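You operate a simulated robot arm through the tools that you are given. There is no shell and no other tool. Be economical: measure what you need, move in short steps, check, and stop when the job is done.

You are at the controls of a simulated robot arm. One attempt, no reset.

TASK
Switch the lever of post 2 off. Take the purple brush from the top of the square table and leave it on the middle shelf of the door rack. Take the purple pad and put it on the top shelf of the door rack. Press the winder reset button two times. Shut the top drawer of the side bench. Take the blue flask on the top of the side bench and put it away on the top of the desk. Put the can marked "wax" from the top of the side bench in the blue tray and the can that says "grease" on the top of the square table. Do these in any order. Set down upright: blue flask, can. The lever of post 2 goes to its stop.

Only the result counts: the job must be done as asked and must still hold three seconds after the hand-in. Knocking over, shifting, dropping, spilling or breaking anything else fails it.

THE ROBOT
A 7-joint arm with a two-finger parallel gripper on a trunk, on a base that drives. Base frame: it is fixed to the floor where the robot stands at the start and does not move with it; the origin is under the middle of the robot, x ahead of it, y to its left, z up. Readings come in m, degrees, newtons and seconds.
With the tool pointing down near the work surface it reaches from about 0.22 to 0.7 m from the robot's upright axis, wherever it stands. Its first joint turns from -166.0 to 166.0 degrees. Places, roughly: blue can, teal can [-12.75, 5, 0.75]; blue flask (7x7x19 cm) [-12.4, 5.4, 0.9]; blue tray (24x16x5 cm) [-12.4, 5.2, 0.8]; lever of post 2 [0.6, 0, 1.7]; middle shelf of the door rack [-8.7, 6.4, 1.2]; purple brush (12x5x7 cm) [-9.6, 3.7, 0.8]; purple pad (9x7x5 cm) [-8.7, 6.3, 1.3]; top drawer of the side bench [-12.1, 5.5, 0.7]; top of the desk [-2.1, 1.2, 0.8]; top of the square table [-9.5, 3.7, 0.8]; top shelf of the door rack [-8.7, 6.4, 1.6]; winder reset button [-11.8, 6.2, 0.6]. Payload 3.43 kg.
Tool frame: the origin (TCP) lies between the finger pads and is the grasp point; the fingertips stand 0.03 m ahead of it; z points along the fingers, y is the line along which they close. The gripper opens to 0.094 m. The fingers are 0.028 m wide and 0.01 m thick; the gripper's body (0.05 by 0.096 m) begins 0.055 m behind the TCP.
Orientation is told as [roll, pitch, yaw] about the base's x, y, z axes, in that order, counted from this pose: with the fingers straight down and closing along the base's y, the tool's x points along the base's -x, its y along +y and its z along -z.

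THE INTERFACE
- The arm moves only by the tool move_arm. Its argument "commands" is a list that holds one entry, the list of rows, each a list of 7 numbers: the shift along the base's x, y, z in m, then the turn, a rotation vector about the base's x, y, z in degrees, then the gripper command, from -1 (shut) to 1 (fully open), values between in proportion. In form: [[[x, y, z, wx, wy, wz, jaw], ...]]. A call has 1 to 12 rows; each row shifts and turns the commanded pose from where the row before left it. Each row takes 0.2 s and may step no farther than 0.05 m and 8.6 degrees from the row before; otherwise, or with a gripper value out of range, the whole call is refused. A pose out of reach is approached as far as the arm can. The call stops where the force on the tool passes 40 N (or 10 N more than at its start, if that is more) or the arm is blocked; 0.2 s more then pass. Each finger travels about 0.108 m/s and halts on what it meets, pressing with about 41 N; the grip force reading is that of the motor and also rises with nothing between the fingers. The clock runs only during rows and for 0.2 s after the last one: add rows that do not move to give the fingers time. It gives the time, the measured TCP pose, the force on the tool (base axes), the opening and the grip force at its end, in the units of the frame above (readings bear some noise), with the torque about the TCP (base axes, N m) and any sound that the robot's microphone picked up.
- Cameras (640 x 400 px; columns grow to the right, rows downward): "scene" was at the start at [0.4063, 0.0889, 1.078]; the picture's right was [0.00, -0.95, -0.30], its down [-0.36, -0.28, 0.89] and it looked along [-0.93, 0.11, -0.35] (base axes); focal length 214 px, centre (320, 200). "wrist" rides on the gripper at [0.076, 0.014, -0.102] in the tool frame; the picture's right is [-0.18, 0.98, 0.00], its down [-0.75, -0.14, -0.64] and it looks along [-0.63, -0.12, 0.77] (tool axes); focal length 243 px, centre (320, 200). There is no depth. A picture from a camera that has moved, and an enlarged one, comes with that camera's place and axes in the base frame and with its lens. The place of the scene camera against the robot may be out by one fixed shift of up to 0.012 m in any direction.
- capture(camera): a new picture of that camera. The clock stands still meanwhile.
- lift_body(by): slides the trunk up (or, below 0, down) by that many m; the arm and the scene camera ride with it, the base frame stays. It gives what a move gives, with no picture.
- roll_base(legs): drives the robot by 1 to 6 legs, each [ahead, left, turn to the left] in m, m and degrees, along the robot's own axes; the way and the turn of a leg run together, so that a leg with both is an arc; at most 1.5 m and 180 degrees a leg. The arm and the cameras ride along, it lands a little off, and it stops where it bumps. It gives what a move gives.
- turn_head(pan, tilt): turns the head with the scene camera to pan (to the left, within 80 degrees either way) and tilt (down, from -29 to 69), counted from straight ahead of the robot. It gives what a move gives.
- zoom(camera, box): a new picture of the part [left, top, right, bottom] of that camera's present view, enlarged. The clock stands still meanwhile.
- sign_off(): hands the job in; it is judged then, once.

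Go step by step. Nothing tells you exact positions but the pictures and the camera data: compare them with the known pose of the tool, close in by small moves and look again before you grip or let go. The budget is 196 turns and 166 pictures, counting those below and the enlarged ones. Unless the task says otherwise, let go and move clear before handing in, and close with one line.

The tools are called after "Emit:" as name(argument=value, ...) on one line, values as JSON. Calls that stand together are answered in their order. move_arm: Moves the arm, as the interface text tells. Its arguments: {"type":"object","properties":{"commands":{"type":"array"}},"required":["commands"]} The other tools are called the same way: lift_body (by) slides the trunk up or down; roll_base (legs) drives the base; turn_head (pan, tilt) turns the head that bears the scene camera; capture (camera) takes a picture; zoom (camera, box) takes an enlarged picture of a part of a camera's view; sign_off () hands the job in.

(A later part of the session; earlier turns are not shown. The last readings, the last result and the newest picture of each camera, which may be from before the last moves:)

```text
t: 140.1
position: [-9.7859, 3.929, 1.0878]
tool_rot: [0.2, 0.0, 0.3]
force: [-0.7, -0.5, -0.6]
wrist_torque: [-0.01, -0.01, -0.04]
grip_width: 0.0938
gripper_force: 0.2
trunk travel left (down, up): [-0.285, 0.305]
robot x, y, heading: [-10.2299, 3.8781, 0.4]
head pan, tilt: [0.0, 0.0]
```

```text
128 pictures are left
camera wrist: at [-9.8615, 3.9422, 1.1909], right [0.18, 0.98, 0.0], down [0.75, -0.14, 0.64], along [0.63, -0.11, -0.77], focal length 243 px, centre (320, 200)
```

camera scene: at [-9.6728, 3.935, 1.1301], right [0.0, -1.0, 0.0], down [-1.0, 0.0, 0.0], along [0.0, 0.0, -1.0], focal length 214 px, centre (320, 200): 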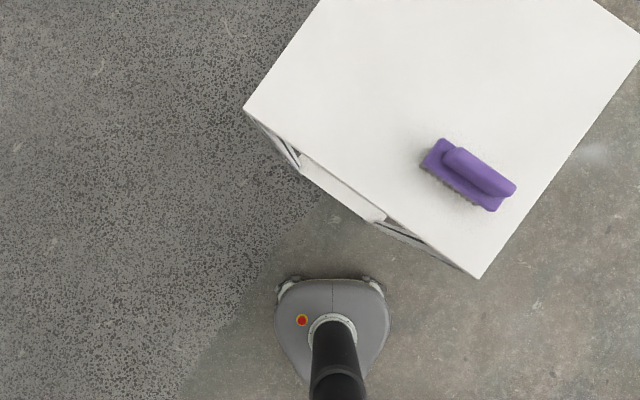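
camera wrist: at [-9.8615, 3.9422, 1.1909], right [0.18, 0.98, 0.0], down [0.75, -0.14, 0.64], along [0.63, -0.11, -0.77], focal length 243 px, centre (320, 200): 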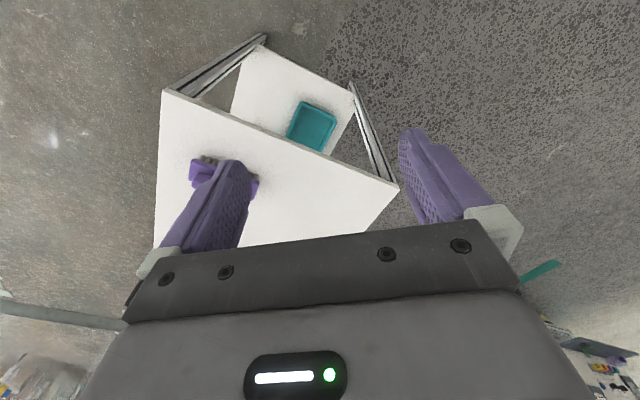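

From above, the brush lies at about (-9.64, 3.737) with its long axis at ≈58°, square to the table's front-left edge. I'll stand in line with it so I can grasp with a forward-pitched tool, which the shelf placing needs.

Emit:
roll_base(legs=[[0, -0.61, 0], [0.28, 0, 0], [0, 0, 57.5]])

Emit:
capture(camera="scene")

```text
t: 147.6
position: [-9.755, 3.6809, 1.0885]
tool_rot: [0.1, -0.1, 58.1]
force: [-0.7, 0.0, -0.2]
wrist_torque: [-0.01, 0.0, 0.02]
grip_width: 0.094
gripper_force: 0.0
trunk travel left (down, up): [-0.285, 0.305]
robot x, y, heading: [-9.9503, 3.2759, 58.1]
head pan, tilt: [0.0, 0.0]
```

```text
127 pictures are left
camera scene: at [-9.6941, 3.7788, 1.1301], right [0.85, -0.53, 0.0], down [-0.53, -0.85, 0.0], along [0.0, 0.0, -1.0], focal length 214 px, centre (320, 200)
```

scene: 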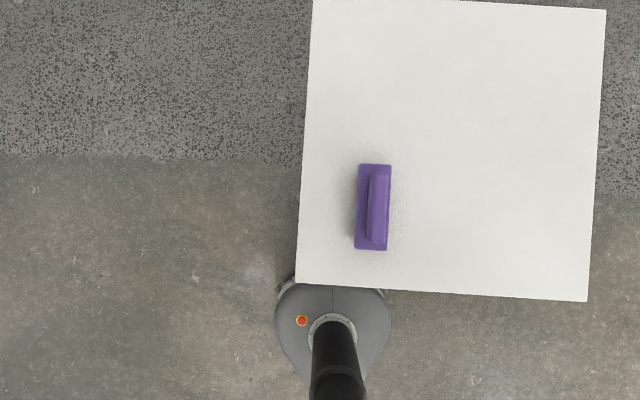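

The brush is centred at about (-9.636, 3.731), lined up with me. I pitch the tool 40° forward and come over it.

Emit:
move_arm(commands=[[[0.024, 0.01, -0.02, 6.7, -4.4, 0, 1], [0.024, 0.01, -0.02, 6.7, -4.4, 0, 1], [0.024, 0.01, -0.02, 6.7, -4.4, 0, 1], [0.024, 0.01, -0.02, 6.7, -4.4, 0, 1], [0.023, 0.01, -0.02, 6.7, -4.4, 0, 1], [0, 0, 0, 0, 0, -2, 1]]])

Emit:
turn_head(pan=0, tilt=50)

Emit:
capture(camera="scene")

Emit:
capture(camera="wrist")

```text
t: 149.0
position: [-9.6367, 3.7301, 0.9884]
tool_rot: [-1.0, -40.1, 56.5]
force: [0.5, -0.9, 0.3]
wrist_torque: [0.01, 0.02, 0.0]
grip_width: 0.094
gripper_force: 0.0
trunk travel left (down, up): [-0.285, 0.305]
robot x, y, heading: [-9.9511, 3.2726, 58.2]
head pan, tilt: [0.0, 0.0]
```

```text
t: 150.2
position: [-9.6354, 3.7303, 0.9876]
tool_rot: [-1.0, -40.1, 56.4]
force: [0.8, 0.1, 0.7]
wrist_torque: [-0.01, -0.01, -0.02]
grip_width: 0.0938
gripper_force: 0.1
trunk travel left (down, up): [-0.285, 0.305]
robot x, y, heading: [-9.9507, 3.2731, 58.0]
head pan, tilt: [0.0, 50.0]
```

```text
126 pictures are left
camera scene: at [-9.639, 3.7283, 1.0513], right [0.83, -0.56, 0.01], down [-0.56, -0.81, 0.17], along [-0.09, -0.15, -0.98], focal length 214 px, centre (320, 200)
```

scene: 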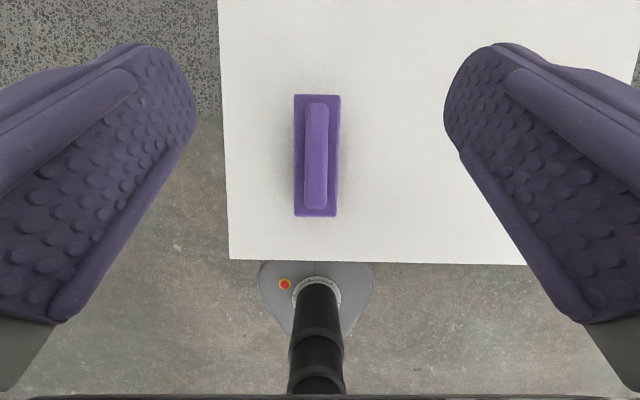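

```text
125 pictures are left
camera wrist: at [-9.7176, 3.635, 1.0175], right [-0.74, 0.67, 0.11], down [0.2, 0.06, 0.98], along [0.65, 0.74, -0.18], focal length 243 px, centre (320, 200)
```

wrist: 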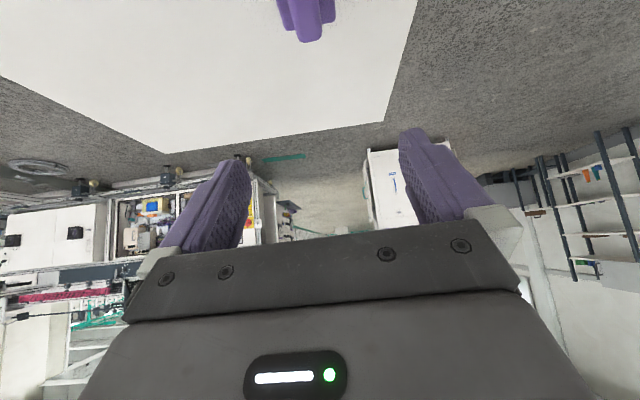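

Brush centre (-9.636, 3.734) confirmed; table top ≈0.813. I lower straight down to straddle it and close.

Emit:
move_arm(commands=[[[0, 0.003, -0.03, 0, 0, 0, 1], [0, 0, -0.03, 0, 0, 0, 1], [0, 0, -0.03, 0, 0, 0, 1], [0, 0, -0.015, 0, 0, 0, 1], [0, 0, -0.015, 0, 0, 0, 1]]])

Emit:
capture(camera="scene")

```text
t: 151.4
position: [-9.6361, 3.7318, 0.8676]
tool_rot: [-1.0, -39.9, 56.5]
force: [-0.2, 0.0, 0.9]
wrist_torque: [-0.01, -0.01, -0.02]
grip_width: 0.094
gripper_force: 0.1
trunk travel left (down, up): [-0.285, 0.305]
robot x, y, heading: [-9.9461, 3.2745, 58.2]
head pan, tilt: [0.0, 50.0]
```

```text
124 pictures are left
camera scene: at [-9.6393, 3.7309, 0.9305], right [0.83, -0.56, 0.01], down [-0.55, -0.81, 0.17], along [-0.09, -0.15, -0.98], focal length 214 px, centre (320, 200)
```

scene: 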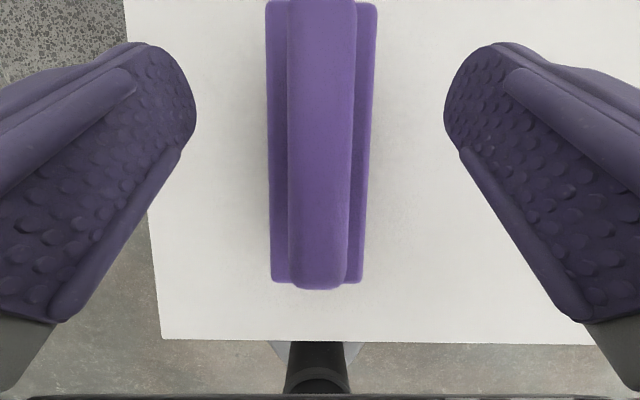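

The fingers straddle the handle; I close.

Emit:
move_arm(commands=[[[0, 0, -0.003, 0, 0, 0, -1], [0, 0, 0, 0, 0, 0, -1], [0, 0, 0, 0, 0, 0, -1], [0, 0, 0, 0, 0, 0, -1], [0, 0, 0, 0, 0, 0, -1]]])

Emit:
capture(camera="scene")

```text
t: 152.6
position: [-9.6372, 3.7328, 0.8664]
tool_rot: [-1.0, -40.1, 56.5]
force: [-0.4, 1.5, 2.8]
wrist_torque: [0.2, 0.02, 0.02]
grip_width: 0.0439
gripper_force: 41.3
trunk travel left (down, up): [-0.285, 0.305]
robot x, y, heading: [-9.9484, 3.2754, 57.7]
head pan, tilt: [0.0, 50.0]
```

```text
123 pictures are left
camera scene: at [-9.6397, 3.7311, 0.928], right [0.83, -0.56, 0.01], down [-0.56, -0.81, 0.17], along [-0.09, -0.15, -0.98], focal length 214 px, centre (320, 200)
```

scene: 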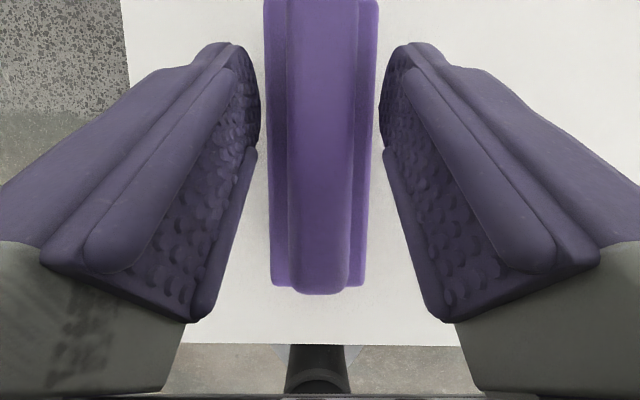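

The tips hold only the body's edge, so I open, lower 13 mm and close again for a deeper grip.

Emit:
move_arm(commands=[[[0, 0, 0, 0, 0, 0, 1], [0, 0, 0, 0, 0, 0, 1], [0, 0, -0.007, 0, 0, 0, 1], [0, 0, -0.006, 0, 0, 0, 1], [0, 0, 0, 0, 0, 0, -1], [0, 0, 0, 0, 0, 0, -1], [0, 0, 0, 0, 0, 0, -1], [0, 0, 0, 0, 0, 0, -1], [0, 0, 0, 0, 0, 0, -1]]])

Emit:
capture(camera="scene")

```text
t: 154.6
position: [-9.6349, 3.7332, 0.8525]
tool_rot: [-1.1, -40.0, 56.4]
force: [0.5, 0.3, -0.9]
wrist_torque: [0.06, 0.02, -0.01]
grip_width: 0.0444
gripper_force: 41.0
trunk travel left (down, up): [-0.285, 0.305]
robot x, y, heading: [-9.9523, 3.2738, 58.1]
head pan, tilt: [0.0, 50.0]
```

```text
122 pictures are left
camera scene: at [-9.6391, 3.7311, 0.9149], right [0.83, -0.56, 0.01], down [-0.56, -0.81, 0.17], along [-0.09, -0.15, -0.98], focal length 214 px, centre (320, 200)
```

scene: 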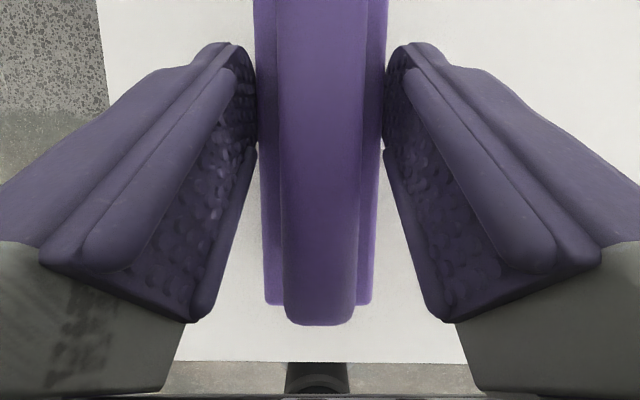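

Good grip at 0.044. I lift and check it comes along.

Emit:
move_arm(commands=[[[0, 0, 0.02, 0, 0, 0, -1], [0, 0, 0.04, 0, 0, 0, -1], [0, 0, 0.05, 0, 0, 0, -1], [-0.01, -0.015, 0.05, 0, 0, 0, -1], [-0.015, -0.02, 0.04, 0, 0, 0, -1]]])

Emit:
lift_body(by=0.3)

Emit:
turn_head(pan=0, tilt=-20)

Emit:
capture(camera="scene")

Emit:
capture(camera="wrist")

```text
refused: row 4 steps farther than a row can; nothing moved
```

```text
t: 157.6
position: [-9.6357, 3.7324, 1.1519]
tool_rot: [-0.9, -40.0, 56.3]
force: [0.1, -0.3, -1.5]
wrist_torque: [0.0, 0.0, 0.0]
grip_width: 0.0444
gripper_force: 40.6
trunk travel left (down, up): [-0.585, 0.005]
robot x, y, heading: [-9.9485, 3.2748, 58.2]
head pan, tilt: [0.0, 50.0]
```

```text
t: 159.0
position: [-9.6357, 3.733, 1.1531]
tool_rot: [-1.0, -40.0, 56.3]
force: [-0.5, 0.3, 0.0]
wrist_torque: [0.01, -0.01, -0.01]
grip_width: 0.0443
gripper_force: 41.0
trunk travel left (down, up): [-0.585, 0.005]
robot x, y, heading: [-9.9509, 3.272, 58.2]
head pan, tilt: [0.0, -20.0]
```

```text
121 pictures are left
camera scene: at [-9.5941, 3.7991, 1.2845], right [0.83, -0.56, 0.01], down [-0.27, -0.42, -0.87], along [0.49, 0.71, -0.5], focal length 214 px, centre (320, 200)
```

scene: 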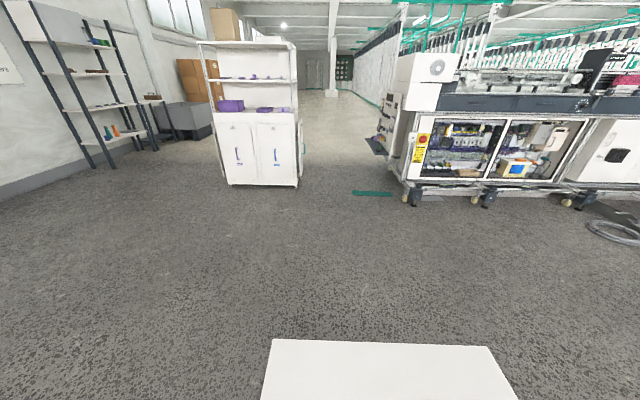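

```text
120 pictures are left
camera wrist: at [-9.7176, 3.638, 1.1811], right [-0.74, 0.67, 0.11], down [0.2, 0.06, 0.98], along [0.65, 0.74, -0.18], focal length 243 px, centre (320, 200)
```

wrist: 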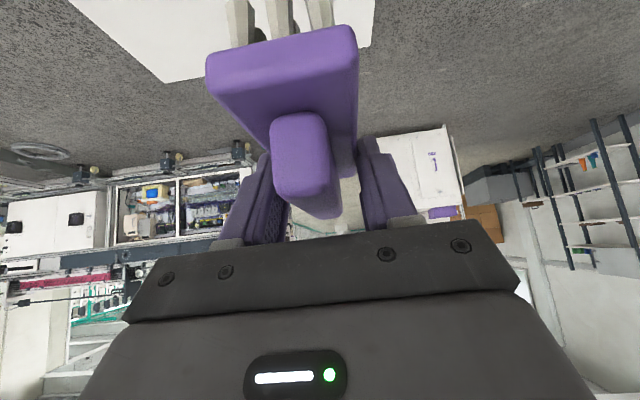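

The brush is held. Zooming on the door rack to find shelf heights and the pad.

Emit:
zoom(camera="scene", box=[190, 20, 320, 200])

Emit:
zoom(camera="scene", box=[200, 60, 304, 125])

```text
2.22 times, centred on (255, 110) of scene
camera zoom: at [-9.5941, 3.7991, 1.2845], right [0.83, -0.56, 0.01], down [-0.27, -0.42, -0.87], along [0.49, 0.71, -0.5], focal length 477 px, centre (464, 400)
```

zoom: 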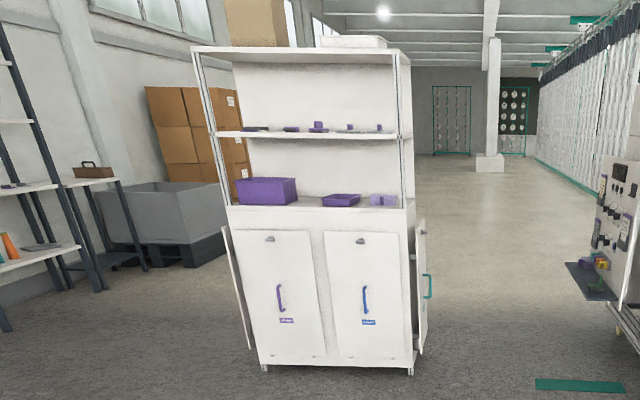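

```text
6.15 times, centred on (252, 92) of scene
camera zoom: at [-9.5941, 3.7991, 1.2845], right [0.83, -0.56, 0.01], down [-0.27, -0.42, -0.87], along [0.49, 0.71, -0.5], focal length 1320 px, centre (738, 862)
```

zoom: 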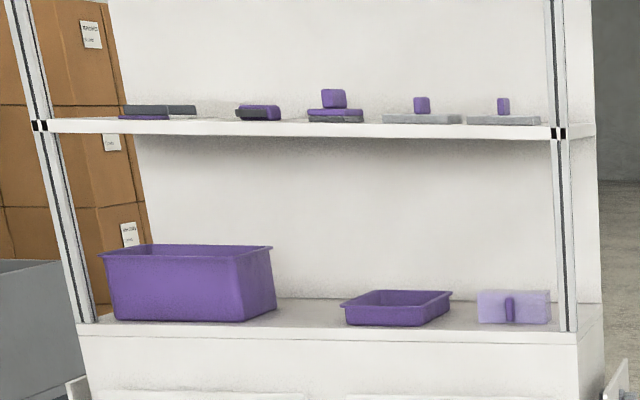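

The rack faces back toward heading ≈55°, its front centre near (-8.78, 6.32). I go around the square table and stop about 1 m in front of it.

Emit:
roll_base(legs=[[0, 0.6, 0], [1.5, 0, 0], [0.5, 0, -3]])

Emit:
capture(camera="scene")

Emit:
zoom(camera="scene", box=[160, 20, 480, 220])

```text
t: 171.9
position: [-9.0573, 5.7197, 1.1512]
tool_rot: [-1.0, -40.0, 53.6]
force: [0.0, 0.1, -0.9]
wrist_torque: [0.03, 0.02, -0.04]
grip_width: 0.0442
gripper_force: 41.0
trunk travel left (down, up): [-0.585, 0.005]
robot x, y, heading: [-9.3938, 5.2766, 55.3]
head pan, tilt: [0.0, -20.0]
```

```text
117 pictures are left
camera scene: at [-9.0119, 5.7835, 1.2842], right [0.8, -0.6, 0.01], down [-0.29, -0.41, -0.87], along [0.53, 0.69, -0.5], focal length 214 px, centre (320, 200)
```

scene: 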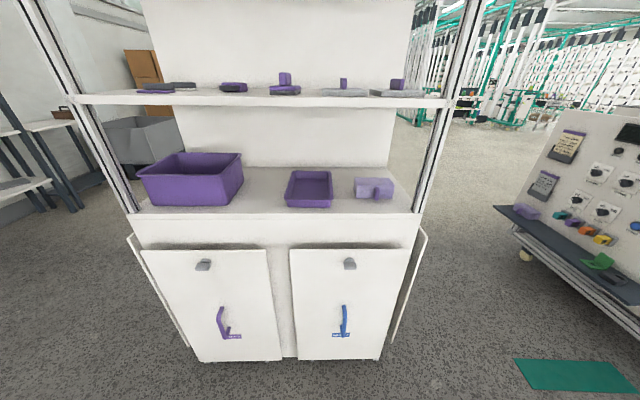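

```text
2.00 times, centred on (320, 120) of scene
camera zoom: at [-9.0119, 5.7835, 1.2842], right [0.8, -0.6, 0.01], down [-0.29, -0.41, -0.87], along [0.53, 0.69, -0.5], focal length 429 px, centre (320, 360)
```

zoom: 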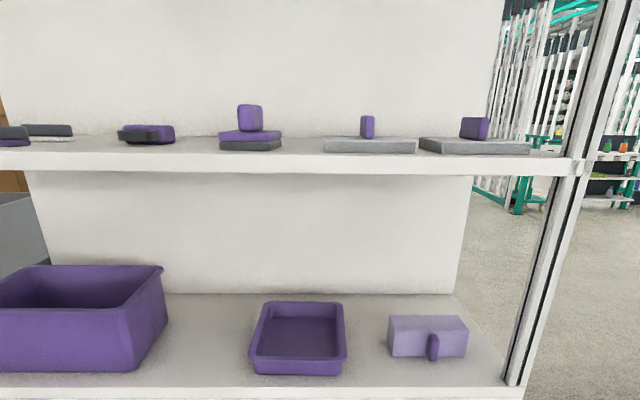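

I need a higher view of the shelf; I raise the arm 0.3 m.

Emit:
move_arm(commands=[[[0, 0, 0.05, 0, 0, 0, -1], [0, 0, 0.05, 0, 0, 0, -1], [0, 0, 0.05, 0, 0, 0, -1], [0, 0, 0.05, 0, 0, 0, -1], [0, 0, 0.05, 0, 0, 0, -1], [0, 0, 0.05, 0, 0, 0, -1], [0, 0, 0, 0, 0, 0, -1]]])

Emit:
capture(camera="scene")

Emit:
zoom(camera="scene", box=[60, 90, 460, 240])

```text
t: 173.5
position: [-9.0557, 5.7198, 1.4497]
tool_rot: [-1.0, -40.0, 53.7]
force: [-0.3, -0.1, -1.1]
wrist_torque: [0.0, 0.04, -0.02]
grip_width: 0.0443
gripper_force: 41.1
trunk travel left (down, up): [-0.585, 0.005]
robot x, y, heading: [-9.3946, 5.2742, 55.2]
head pan, tilt: [0.0, -20.0]
```

```text
115 pictures are left
camera scene: at [-9.0118, 5.7837, 1.5838], right [0.8, -0.6, 0.01], down [-0.29, -0.41, -0.87], along [0.53, 0.69, -0.5], focal length 214 px, centre (320, 200)
```

scene: 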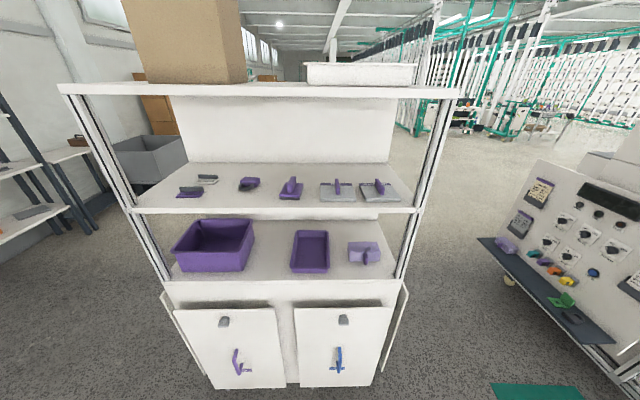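

```text
1.60 times, centred on (260, 165) of scene
camera zoom: at [-9.0118, 5.7837, 1.5838], right [0.8, -0.6, 0.01], down [-0.29, -0.41, -0.87], along [0.53, 0.69, -0.5], focal length 343 px, centre (416, 256)
```

zoom: 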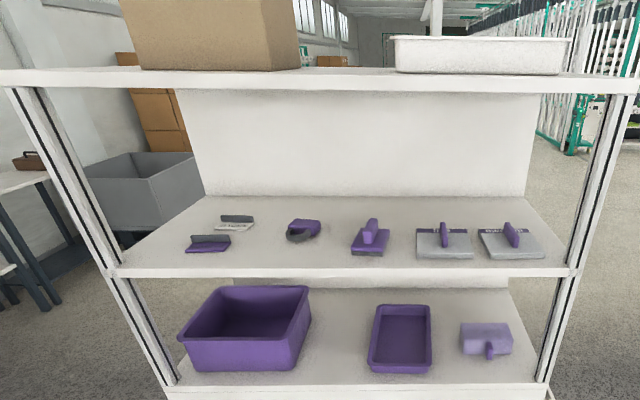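

Emit:
zoom(camera="scene", box=[170, 160, 410, 280])

Emit:
zoom(camera="scene", box=[170, 165, 330, 215])

```text
2.67 times, centred on (290, 220) of scene
camera zoom: at [-9.0118, 5.7837, 1.5838], right [0.8, -0.6, 0.01], down [-0.29, -0.41, -0.87], along [0.53, 0.69, -0.5], focal length 572 px, centre (400, 147)
```

zoom: 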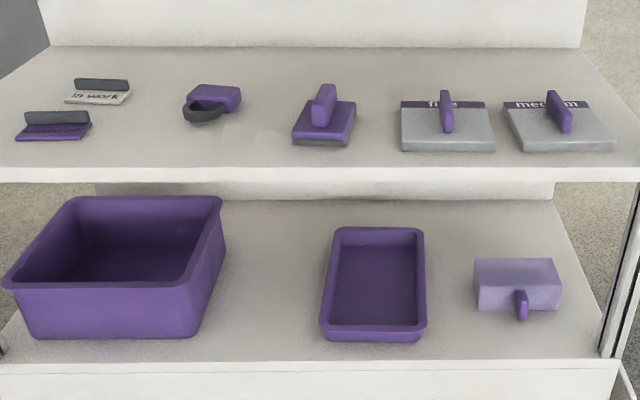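

```text
4.00 times, centred on (250, 190) of scene
camera zoom: at [-9.0118, 5.7837, 1.5838], right [0.8, -0.6, 0.01], down [-0.29, -0.41, -0.87], along [0.53, 0.69, -0.5], focal length 858 px, centre (600, 240)
```

zoom: 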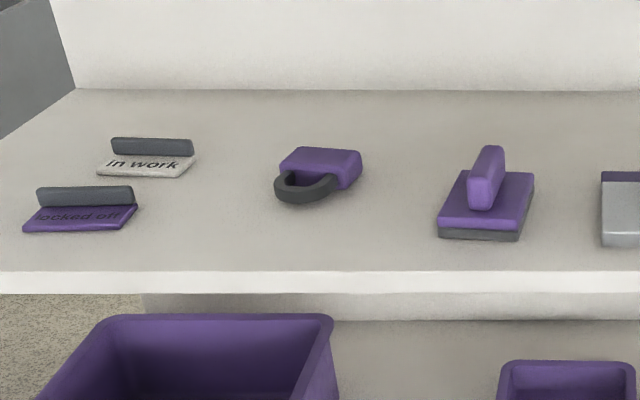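

The purple pad (with a grip on top) is the middle item of the middle shelf; shelf z≈1.242. I'll put the brush in the gap between the signs and the padlock. I lower the arm to 1.35 and drive into place.

Emit:
move_arm(commands=[[[0, 0, -0.05, 0, 0, 0, -1], [0, 0, -0.05, 0, 0, 0, -1], [0, 0, 0, 0, 0, 0, -1]]])

Emit:
roll_base(legs=[[0, 0.287, 0], [0.55, 0, 0]])

Emit:
turn_head(pan=0, tilt=10)

Emit:
capture(camera="scene")

```text
t: 174.3
position: [-9.0578, 5.7196, 1.352]
tool_rot: [-1.0, -40.1, 53.6]
force: [-0.6, -1.1, -1.7]
wrist_torque: [0.0, 0.0, 0.01]
grip_width: 0.0441
gripper_force: 41.4
trunk travel left (down, up): [-0.585, 0.005]
robot x, y, heading: [-9.3929, 5.2761, 55.5]
head pan, tilt: [0.0, -20.0]
```

```text
t: 179.1
position: [-8.9801, 6.341, 1.3506]
tool_rot: [-1.0, -40.0, 53.8]
force: [-0.2, -0.9, -1.3]
wrist_torque: [-0.02, -0.03, -0.02]
grip_width: 0.0442
gripper_force: 41.0
trunk travel left (down, up): [-0.585, 0.005]
robot x, y, heading: [-9.3151, 5.892, 55.6]
head pan, tilt: [0.0, -20.0]
```

```text
t: 180.1
position: [-8.9807, 6.3395, 1.3515]
tool_rot: [-0.9, -40.0, 53.9]
force: [0.5, 0.2, -0.9]
wrist_torque: [-0.01, 0.01, -0.02]
grip_width: 0.0439
gripper_force: 40.1
trunk travel left (down, up): [-0.585, 0.005]
robot x, y, heading: [-9.3142, 5.8957, 55.3]
head pan, tilt: [0.0, 10.0]
```

```text
111 pictures are left
camera scene: at [-8.9495, 6.3847, 1.4415], right [0.8, -0.6, 0.01], down [-0.51, -0.7, -0.5], along [0.31, 0.39, -0.87], focal length 214 px, centre (320, 200)
```

scene: 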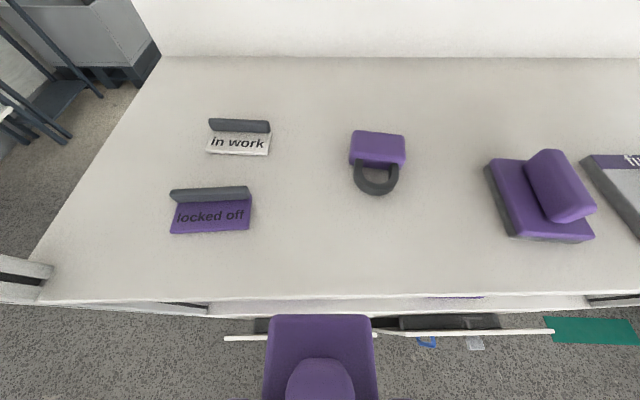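

The gap is well visible; I nudge the base ahead 0.07, then the arm forward and slightly left, and lower gently.

Emit:
roll_base(legs=[[0.07, 0, 0]])

Emit:
move_arm(commands=[[[0.008, 0.041, 0, 0, 0, 0, -1], [0.024, 0.041, 0, 0, 0, 0, -1], [0, 0, -0.02, 0, 0, 0, -1], [0, 0, -0.02, 0, 0, 0, -1]]])

Emit:
capture(camera="scene")

Emit:
capture(camera="wrist")

```text
t: 181.1
position: [-8.9382, 6.3988, 1.3497]
tool_rot: [-1.0, -39.9, 53.9]
force: [1.0, -0.7, -1.3]
wrist_torque: [-0.03, 0.01, 0.0]
grip_width: 0.0442
gripper_force: 40.5
trunk travel left (down, up): [-0.585, 0.005]
robot x, y, heading: [-9.2717, 5.953, 55.7]
head pan, tilt: [0.0, 10.0]
```

```text
t: 182.1
position: [-8.9071, 6.4817, 1.3101]
tool_rot: [-1.0, -40.0, 53.9]
force: [-0.1, 0.2, -1.1]
wrist_torque: [-0.03, 0.03, 0.03]
grip_width: 0.0441
gripper_force: 40.9
trunk travel left (down, up): [-0.585, 0.005]
robot x, y, heading: [-9.2764, 5.9549, 55.4]
head pan, tilt: [0.0, 10.0]
```

```text
110 pictures are left
camera scene: at [-8.8765, 6.5262, 1.4006], right [0.8, -0.6, 0.01], down [-0.51, -0.7, -0.5], along [0.31, 0.39, -0.87], focal length 214 px, centre (320, 200)
```

scene: 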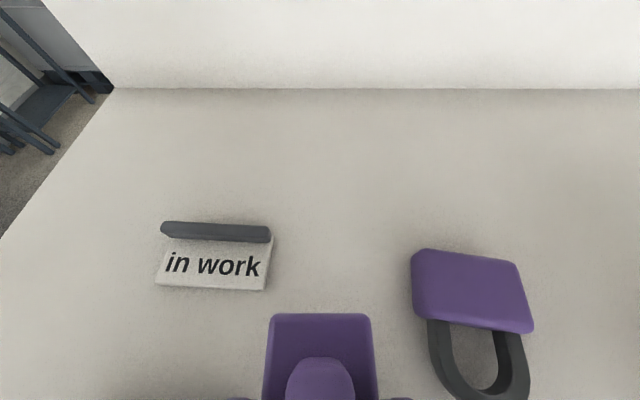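

```text
109 pictures are left
camera wrist: at [-8.9931, 6.39, 1.3395], right [-0.7, 0.7, 0.11], down [0.2, 0.06, 0.98], along [0.68, 0.71, -0.18], focal length 243 px, centre (320, 200)
```

wrist: 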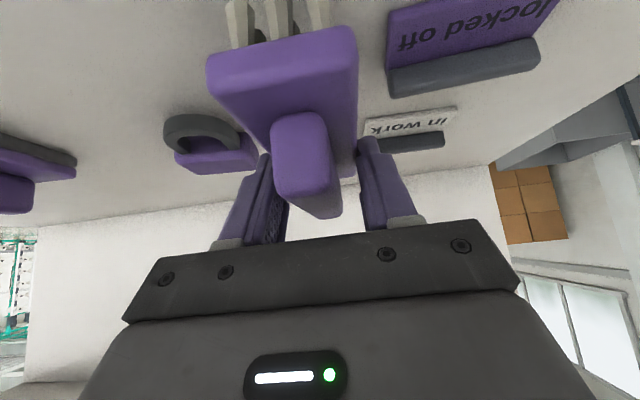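

Clear on both sides. I lower in small steps to the shelf.

Emit:
move_arm(commands=[[[0, 0, -0.01, 0, 0, 0, -1], [0, 0, -0.008, 0, 0, 0, -1], [0, 0, -0.005, 0, 0, 0, -1], [0, 0, 0, 0, 0, 0, -1]]])

Emit:
capture(camera="wrist")

```text
t: 183.1
position: [-8.9072, 6.4802, 1.2909]
tool_rot: [-0.9, -40.5, 53.7]
force: [3.5, 4.8, 30.1]
wrist_torque: [0.13, 0.11, -0.09]
grip_width: 0.0443
gripper_force: 41.2
trunk travel left (down, up): [-0.585, 0.005]
robot x, y, heading: [-9.2755, 5.9544, 55.5]
head pan, tilt: [0.0, 10.0]
```

```text
108 pictures are left
camera wrist: at [-8.9939, 6.3886, 1.3196], right [-0.7, 0.7, 0.11], down [0.2, 0.05, 0.98], along [0.68, 0.71, -0.17], focal length 243 px, centre (320, 200)
```

wrist: 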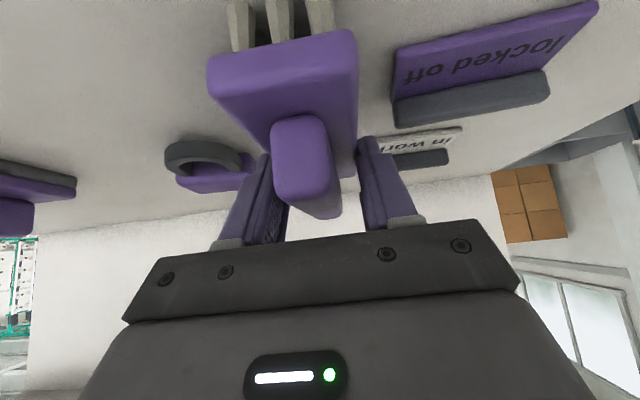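

Contact felt. I ease off, open just enough, and rise straight out, then look.

Emit:
move_arm(commands=[[[0, 0, 0.003, 0, 0, 0, -1], [0, 0, 0, 0, 0, 0, 0.35], [0, 0, 0, 0, 0, 0, 0.35], [0, 0, 0, 0, 0, 0, 0.35], [0, 0, 0.02, 0, 0, 0, 0.35], [0, 0, 0.03, 0, 0, 0, 0.35], [-0.012, -0.016, 0.02, 0, 0, 0, 0.35], [-0.025, -0.035, 0, 0, 0, 0, 0.35], [-0.025, -0.035, 0, 0, 0, 0, 0.35]]])

Emit:
turn_head(pan=0, tilt=10)

Emit:
capture(camera="scene")

```text
t: 185.1
position: [-8.9716, 6.3923, 1.3618]
tool_rot: [-1.0, -40.0, 54.0]
force: [-0.5, -0.1, 0.3]
wrist_torque: [0.0, -0.02, 0.0]
grip_width: 0.0637
gripper_force: 0.1
trunk travel left (down, up): [-0.585, 0.005]
robot x, y, heading: [-9.274, 5.9519, 55.6]
head pan, tilt: [0.0, 10.0]
```

```text
t: 185.7
position: [-8.9719, 6.3942, 1.3602]
tool_rot: [-1.0, -40.0, 54.0]
force: [-1.0, 0.1, 0.9]
wrist_torque: [0.04, -0.03, -0.02]
grip_width: 0.0635
gripper_force: 0.1
trunk travel left (down, up): [-0.585, 0.005]
robot x, y, heading: [-9.2786, 5.9538, 55.8]
head pan, tilt: [0.0, 10.0]
```

```text
107 pictures are left
camera scene: at [-8.9403, 6.4387, 1.4513], right [0.8, -0.6, 0.01], down [-0.51, -0.7, -0.5], along [0.31, 0.39, -0.87], focal length 214 px, centre (320, 200)
```

scene: 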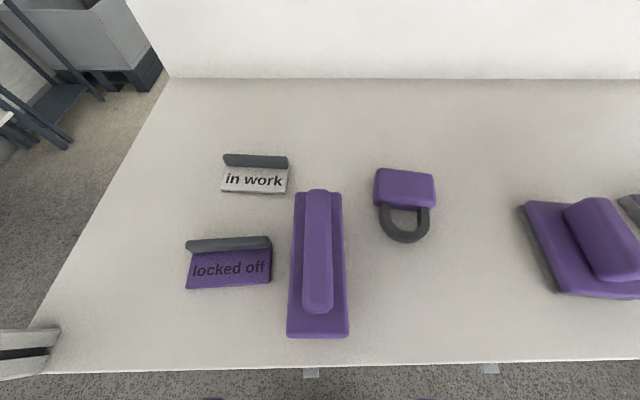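

The brush sits neatly on the middle shelf. Next the pad: I shift the base right 0.245 and look from above it.

Emit:
roll_base(legs=[[0, -0.245, 0]])

Emit:
capture(camera="scene")

```text
t: 187.5
position: [-8.7686, 6.2549, 1.3608]
tool_rot: [-0.8, -40.0, 53.9]
force: [0.0, -0.3, 0.6]
wrist_torque: [0.05, 0.01, 0.05]
grip_width: 0.0636
gripper_force: 0.0
trunk travel left (down, up): [-0.585, 0.005]
robot x, y, heading: [-9.073, 5.819, 55.5]
head pan, tilt: [0.0, 10.0]
```

```text
106 pictures are left
camera scene: at [-8.7376, 6.2993, 1.4514], right [0.8, -0.6, 0.01], down [-0.51, -0.7, -0.5], along [0.31, 0.4, -0.87], focal length 214 px, centre (320, 200)
```

scene: 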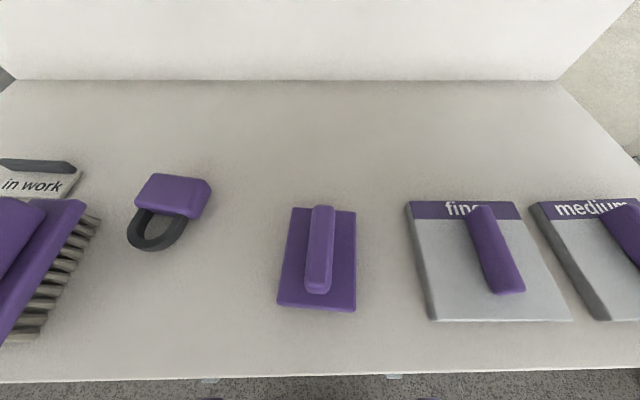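

The pad is straight ahead, 0.104 m forward. I'll grip its top handle: align, come over, and lower.

Emit:
move_arm(commands=[[[0.031, 0.038, 0, 0, 0, -3, 0.35], [0.031, 0.038, 0, 0, 0, 0, 0.35], [0.001, 0.006, -0.02, 0, 0, 0, 0.35], [0, 0, -0.02, 0, 0, 0, 0.35], [0, 0, 0, 0, 0, 0, 0.35]]])

Emit:
turn_head(pan=0, tilt=50)

Emit:
capture(camera="scene")

Emit:
capture(camera="wrist")

```text
t: 188.7
position: [-8.7065, 6.3375, 1.3233]
tool_rot: [-1.0, -40.1, 50.9]
force: [-0.3, 0.7, 0.4]
wrist_torque: [0.03, -0.01, 0.0]
grip_width: 0.0634
gripper_force: 0.0
trunk travel left (down, up): [-0.585, 0.005]
robot x, y, heading: [-9.0721, 5.8137, 55.7]
head pan, tilt: [0.0, 10.0]
```

```text
t: 189.8
position: [-8.7072, 6.3374, 1.3216]
tool_rot: [-1.0, -39.9, 50.9]
force: [-0.3, 0.1, -0.2]
wrist_torque: [0.01, 0.0, -0.02]
grip_width: 0.0635
gripper_force: 0.1
trunk travel left (down, up): [-0.585, 0.005]
robot x, y, heading: [-9.0775, 5.816, 55.8]
head pan, tilt: [0.0, 50.0]
```

```text
105 pictures are left
camera scene: at [-8.7104, 6.3357, 1.3847], right [0.77, -0.64, 0.01], down [-0.63, -0.76, 0.17], along [-0.1, -0.14, -0.98], focal length 214 px, centre (320, 200)
```

scene: 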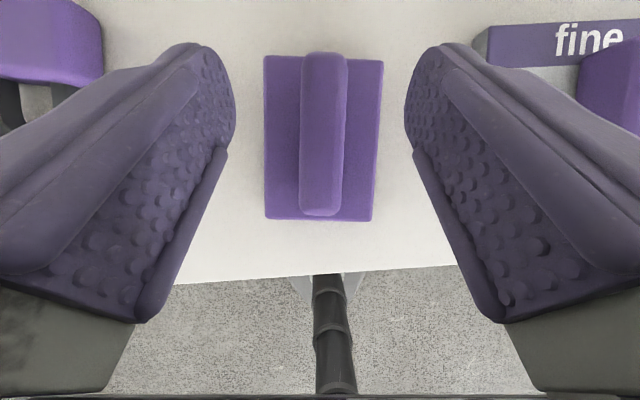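

```text
104 pictures are left
camera wrist: at [-8.7971, 6.2501, 1.351], right [-0.67, 0.74, 0.11], down [0.2, 0.04, 0.98], along [0.72, 0.67, -0.18], focal length 243 px, centre (320, 200)
```

wrist: 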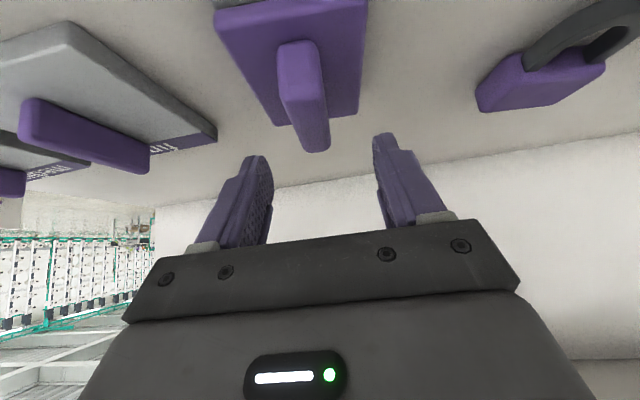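

Nearly centred; I move 8 mm further in, lower 20 mm, and close on the handle.

Emit:
move_arm(commands=[[[0.005, 0.006, 0, 0, 0, 0, 0.35], [0, 0, -0.011, 0, 0, 0, 0.35], [0, 0, -0.01, 0, 0, 0, 0.35], [0, 0, 0, 0, 0, 0, -1], [0, 0, 0, 0, 0, 0, -1], [0, 0, 0, 0, 0, 0, -1], [0, 0, 0, 0, 0, 0, -1]]])

Emit:
capture(camera="wrist")

```text
t: 191.3
position: [-8.7003, 6.3435, 1.3013]
tool_rot: [-0.9, -40.2, 50.9]
force: [0.6, 2.3, 14.8]
wrist_torque: [0.28, 0.06, 0.03]
grip_width: 0.0195
gripper_force: 41.7
trunk travel left (down, up): [-0.585, 0.005]
robot x, y, heading: [-9.073, 5.8132, 55.7]
head pan, tilt: [0.0, 50.0]
```

```text
103 pictures are left
camera wrist: at [-8.7914, 6.2564, 1.3303], right [-0.67, 0.74, 0.11], down [0.2, 0.04, 0.98], along [0.72, 0.67, -0.18], focal length 243 px, centre (320, 200)
```

wrist: 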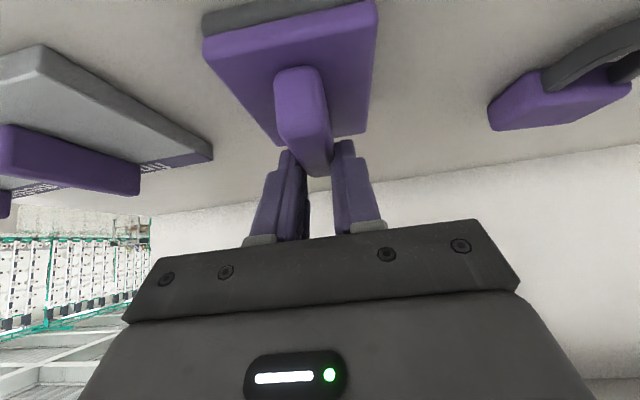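

It holds the handle at 0.0195. I lift, back out, and drive back 0.3 m, then raise to view the top shelf.

Emit:
move_arm(commands=[[[0, 0, 0.01, 0, 0, 0, -1], [0, 0, 0.03, 0, 0, 0, -1], [0, 0, 0.02, 0, 0, 0, -1], [-0.022, -0.032, 0, 0, 0, 0, -1], [-0.022, -0.032, 0, 0, 0, 0, -1], [-0.022, -0.032, 0, 0, 0, 0, -1]]])

Emit:
roll_base(legs=[[-0.3, 0, 0]])

Emit:
move_arm(commands=[[[0, 0, 0.05, 0, 0, 0, -1], [0, 0, 0.05, 0, 0, 0, -1], [0, 0, 0.05, 0, 0, 0, -1], [0, 0, 0.05, 0, 0, 0, -1], [0, 0, 0.05, 0, 0, 0, -1], [0, 0, 0.05, 0, 0, 0, -1], [0, 0, 0, 0, 0, 0, -1]]])

Emit:
turn_head(pan=0, tilt=-10)

Emit:
capture(camera="scene")

Emit:
capture(camera="wrist")

```text
t: 192.8
position: [-8.768, 6.2466, 1.3605]
tool_rot: [-1.0, -40.2, 50.9]
force: [-0.4, -0.4, -0.2]
wrist_torque: [0.02, -0.02, -0.03]
grip_width: 0.0192
gripper_force: 40.7
trunk travel left (down, up): [-0.585, 0.005]
robot x, y, heading: [-9.0726, 5.8136, 55.5]
head pan, tilt: [0.0, 50.0]
```

```text
t: 194.8
position: [-8.9377, 6.0, 1.3605]
tool_rot: [-1.0, -40.1, 50.9]
force: [-0.5, -0.6, -1.1]
wrist_torque: [0.01, -0.01, 0.01]
grip_width: 0.0192
gripper_force: 41.1
trunk travel left (down, up): [-0.585, 0.005]
robot x, y, heading: [-9.2464, 5.5644, 55.6]
head pan, tilt: [0.0, 50.0]
```

```text
t: 196.4
position: [-8.9374, 6.0021, 1.6607]
tool_rot: [-1.0, -40.1, 50.9]
force: [0.6, 0.4, -0.9]
wrist_torque: [0.0, 0.01, 0.0]
grip_width: 0.0192
gripper_force: 40.8
trunk travel left (down, up): [-0.585, 0.005]
robot x, y, heading: [-9.2382, 5.5687, 55.5]
head pan, tilt: [0.0, 50.0]
```

```text
t: 197.7
position: [-8.9392, 6.0009, 1.6614]
tool_rot: [-1.0, -40.0, 50.9]
force: [-0.1, 0.1, -1.2]
wrist_torque: [-0.01, -0.01, 0.01]
grip_width: 0.0192
gripper_force: 41.6
trunk travel left (down, up): [-0.585, 0.005]
robot x, y, heading: [-9.2414, 5.5672, 55.9]
head pan, tilt: [0.0, -10.0]
```

```text
102 pictures are left
camera scene: at [-8.8938, 6.0588, 1.7774], right [0.77, -0.64, 0.01], down [-0.4, -0.5, -0.77], along [0.5, 0.58, -0.64], focal length 214 px, centre (320, 200)
```

scene: 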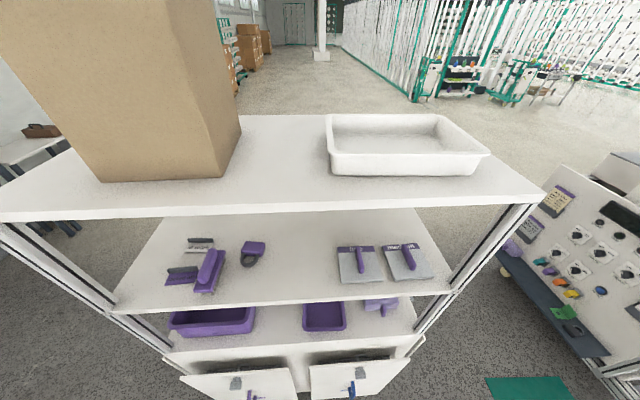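

```text
101 pictures are left
camera wrist: at [-9.0283, 5.9143, 1.6893], right [-0.67, 0.74, 0.11], down [0.2, 0.04, 0.98], along [0.72, 0.67, -0.18], focal length 243 px, centre (320, 200)
```

wrist: 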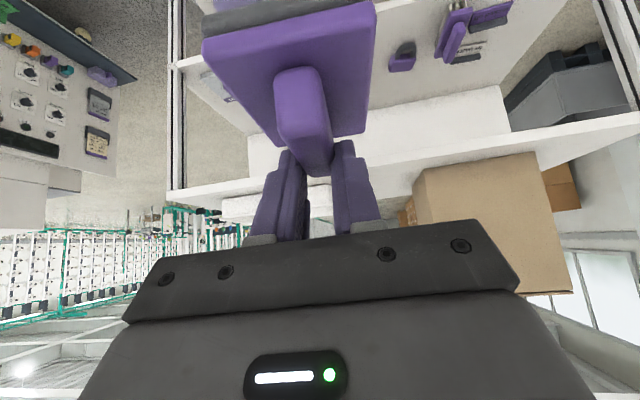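

There is a ~0.2 m gap on the top shelf between the carton and the white tray. I drive in 0.32 ahead, 0.034 left, and check.

Emit:
roll_base(legs=[[0.32, 0.034, 0]])

Emit:
turn_head(pan=0, tilt=15)

Emit:
capture(camera="scene")

```text
t: 199.8
position: [-8.7847, 6.2891, 1.6603]
tool_rot: [-1.1, -40.0, 51.0]
force: [0.5, 0.5, -1.1]
wrist_torque: [-0.01, -0.01, -0.03]
grip_width: 0.0192
gripper_force: 40.7
trunk travel left (down, up): [-0.585, 0.005]
robot x, y, heading: [-9.0885, 5.8517, 55.6]
head pan, tilt: [0.0, -10.0]
```

```text
t: 200.7
position: [-8.7863, 6.2859, 1.6604]
tool_rot: [-1.0, -40.0, 51.0]
force: [-0.3, 0.6, -0.8]
wrist_torque: [0.01, 0.01, -0.05]
grip_width: 0.019
gripper_force: 40.6
trunk travel left (down, up): [-0.585, 0.005]
robot x, y, heading: [-9.0875, 5.851, 55.6]
head pan, tilt: [0.0, 15.0]
```

```text
100 pictures are left
camera scene: at [-8.7564, 6.3255, 1.7452], right [0.77, -0.64, 0.01], down [-0.57, -0.7, -0.42], along [0.28, 0.32, -0.91], focal length 214 px, centre (320, 200)
```

scene: 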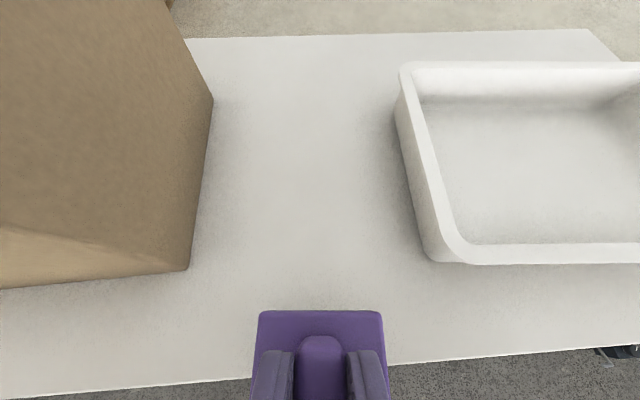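

The gap is dead ahead. I move 0.09 m in and lower to the shelf.

Emit:
move_arm(commands=[[[0.027, 0.037, 0, 0, 0, 0, -1], [0.027, 0.037, 0, 0, 0, 0, -1], [0, 0, -0.02, 0, 0, 0, -1], [0, 0, -0.015, 0, 0, 0, -1], [0, 0, -0.008, 0, 0, 0, -1], [0, 0, -0.006, 0, 0, 0, -1], [0, 0, 0, 0, 0, 0, -1]]])

Emit:
capture(camera="wrist")

```text
t: 202.1
position: [-8.7307, 6.3621, 1.6205]
tool_rot: [-0.8, -41.2, 50.7]
force: [-1.2, -2.5, 7.9]
wrist_torque: [-0.44, 0.45, 0.02]
grip_width: 0.0193
gripper_force: 41.0
trunk travel left (down, up): [-0.585, 0.005]
robot x, y, heading: [-9.0885, 5.8566, 56.0]
head pan, tilt: [0.0, 15.0]
stopped in row 6: the force on the tool passed its limit at 46 N (the readings are from after the stop); the commanded pose is now the measured one
```

```text
99 pictures are left
camera wrist: at [-8.8203, 6.2747, 1.6479], right [-0.67, 0.73, 0.11], down [0.19, 0.03, 0.98], along [0.72, 0.68, -0.16], focal length 243 px, centre (320, 200)
```

wrist: 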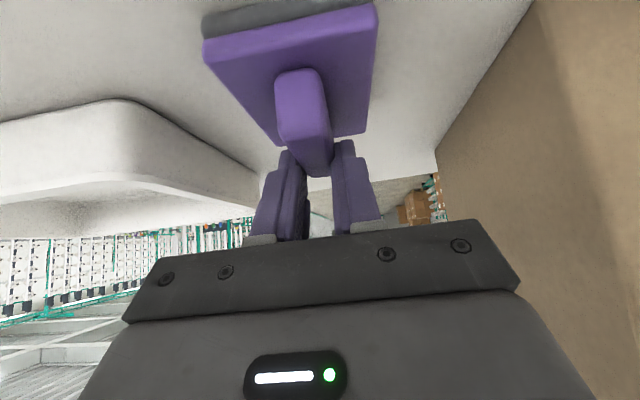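

The pad is on the shelf. I release and pull up and back.

Emit:
move_arm(commands=[[[0, 0, 0.001, 0, 0, 0, 0], [0, 0, 0, 0, 0, 0, 0], [0, 0, 0, 0, 0, 0, 0], [0, 0, 0.02, 0, 0, 0, 0], [0, 0, 0.04, 0, 0, 0, 0], [-0.025, -0.035, 0.02, 0, 0, 0, 0], [-0.027, -0.037, 0, 0, 0, 0, 0], [-0.027, -0.037, 0, 0, 0, 0, 0]]])

Emit:
capture(camera="scene")

```text
t: 203.9
position: [-8.8104, 6.2514, 1.7023]
tool_rot: [-0.7, -41.2, 50.9]
force: [-1.4, -0.8, 0.3]
wrist_torque: [0.05, 0.02, -0.01]
grip_width: 0.0473
gripper_force: 0.1
trunk travel left (down, up): [-0.585, 0.005]
robot x, y, heading: [-9.0842, 5.8485, 55.5]
head pan, tilt: [0.0, 15.0]
```

```text
98 pictures are left
camera scene: at [-8.7825, 6.2872, 1.7879], right [0.77, -0.64, 0.01], down [-0.57, -0.69, -0.44], along [0.29, 0.33, -0.9], focal length 214 px, centre (320, 200)
```

scene: 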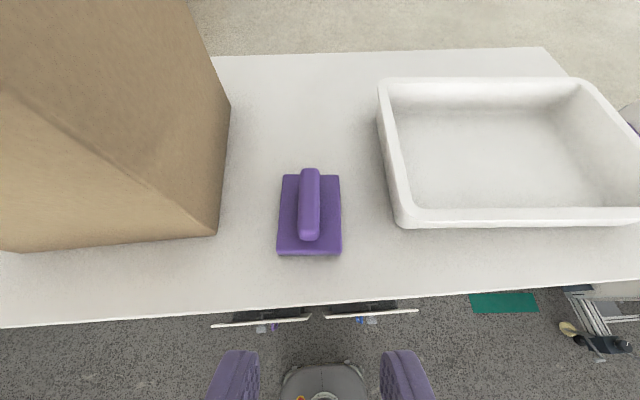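

Pad done. I back away and go over to face the side bench.

Emit:
roll_base(legs=[[-0.5, 0, 0], [0, 0, 91.5], [0.6, 0.9, 0], [0.5, 0.9, 0]])

Emit:
turn_head(pan=0, tilt=-20)

Emit:
capture(camera="scene")

```text
t: 220.8
position: [-11.6907, 4.8052, 1.7011]
tool_rot: [-0.8, -41.0, 141.5]
force: [-1.2, 0.4, -0.1]
wrist_torque: [-0.01, 0.02, 0.0]
grip_width: 0.0469
gripper_force: 0.1
trunk travel left (down, up): [-0.585, 0.005]
robot x, y, heading: [-11.2876, 4.5294, 146.4]
head pan, tilt: [0.0, 15.0]
```

```text
t: 221.9
position: [-11.6895, 4.8048, 1.701]
tool_rot: [-0.8, -41.0, 141.5]
force: [-0.4, -0.4, -0.6]
wrist_torque: [-0.05, 0.01, -0.01]
grip_width: 0.047
gripper_force: 0.0
trunk travel left (down, up): [-0.585, 0.005]
robot x, y, heading: [-11.2858, 4.5273, 146.5]
head pan, tilt: [0.0, -20.0]
```

```text
97 pictures are left
camera scene: at [-11.7422, 4.8523, 1.8346], right [0.63, 0.78, 0.01], down [0.38, -0.3, -0.87], along [-0.68, 0.55, -0.48], focal length 214 px, centre (320, 200)
```

scene: 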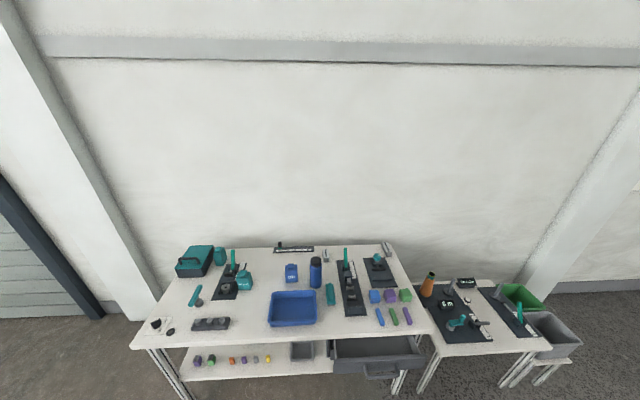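

The whole bench is in view. I zoom to identify the cans, flask, tray, drawer and button.

Emit:
zoom(camera="scene", box=[140, 230, 300, 330])

Emit:
zoom(camera="scene", box=[260, 235, 420, 335])

Emit:
zoom(camera="scene", box=[320, 260, 544, 400])

```text
4.00 times, centred on (220, 280) of scene
camera zoom: at [-11.7422, 4.8523, 1.8346], right [0.63, 0.78, 0.01], down [0.38, -0.3, -0.87], along [-0.68, 0.55, -0.48], focal length 858 px, centre (720, -120)
```

zoom: 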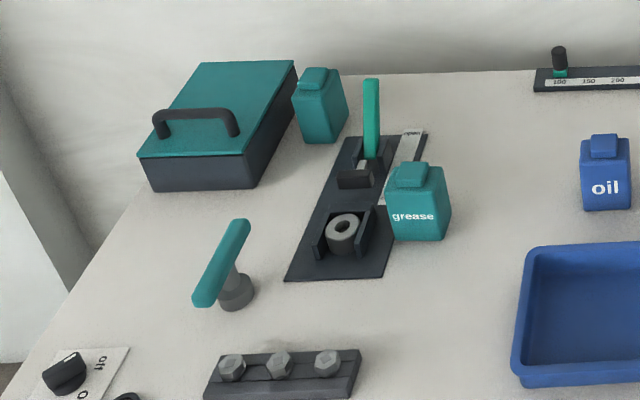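

```text
4.00 times, centred on (340, 285) of scene
camera zoom: at [-11.7422, 4.8523, 1.8346], right [0.63, 0.78, 0.01], down [0.38, -0.3, -0.87], along [-0.68, 0.55, -0.48], focal length 858 px, centre (240, -140)
```

zoom: 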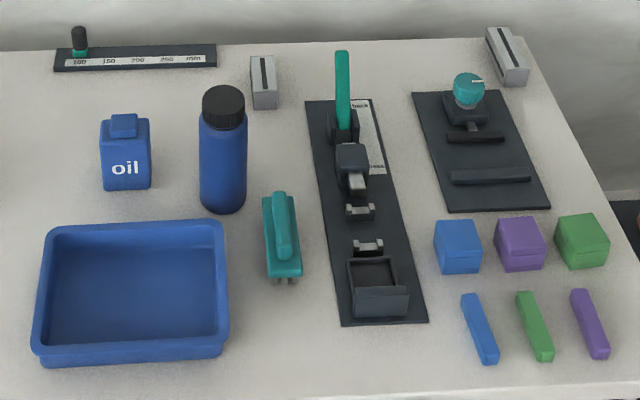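

```text
2.86 times, centred on (432, 330) of scene
camera zoom: at [-11.7422, 4.8523, 1.8346], right [0.63, 0.78, 0.01], down [0.38, -0.3, -0.87], along [-0.68, 0.55, -0.48], focal length 613 px, centre (0, -171)
```

zoom: 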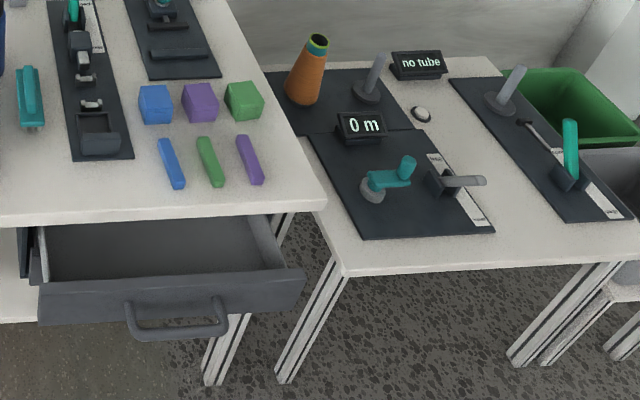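

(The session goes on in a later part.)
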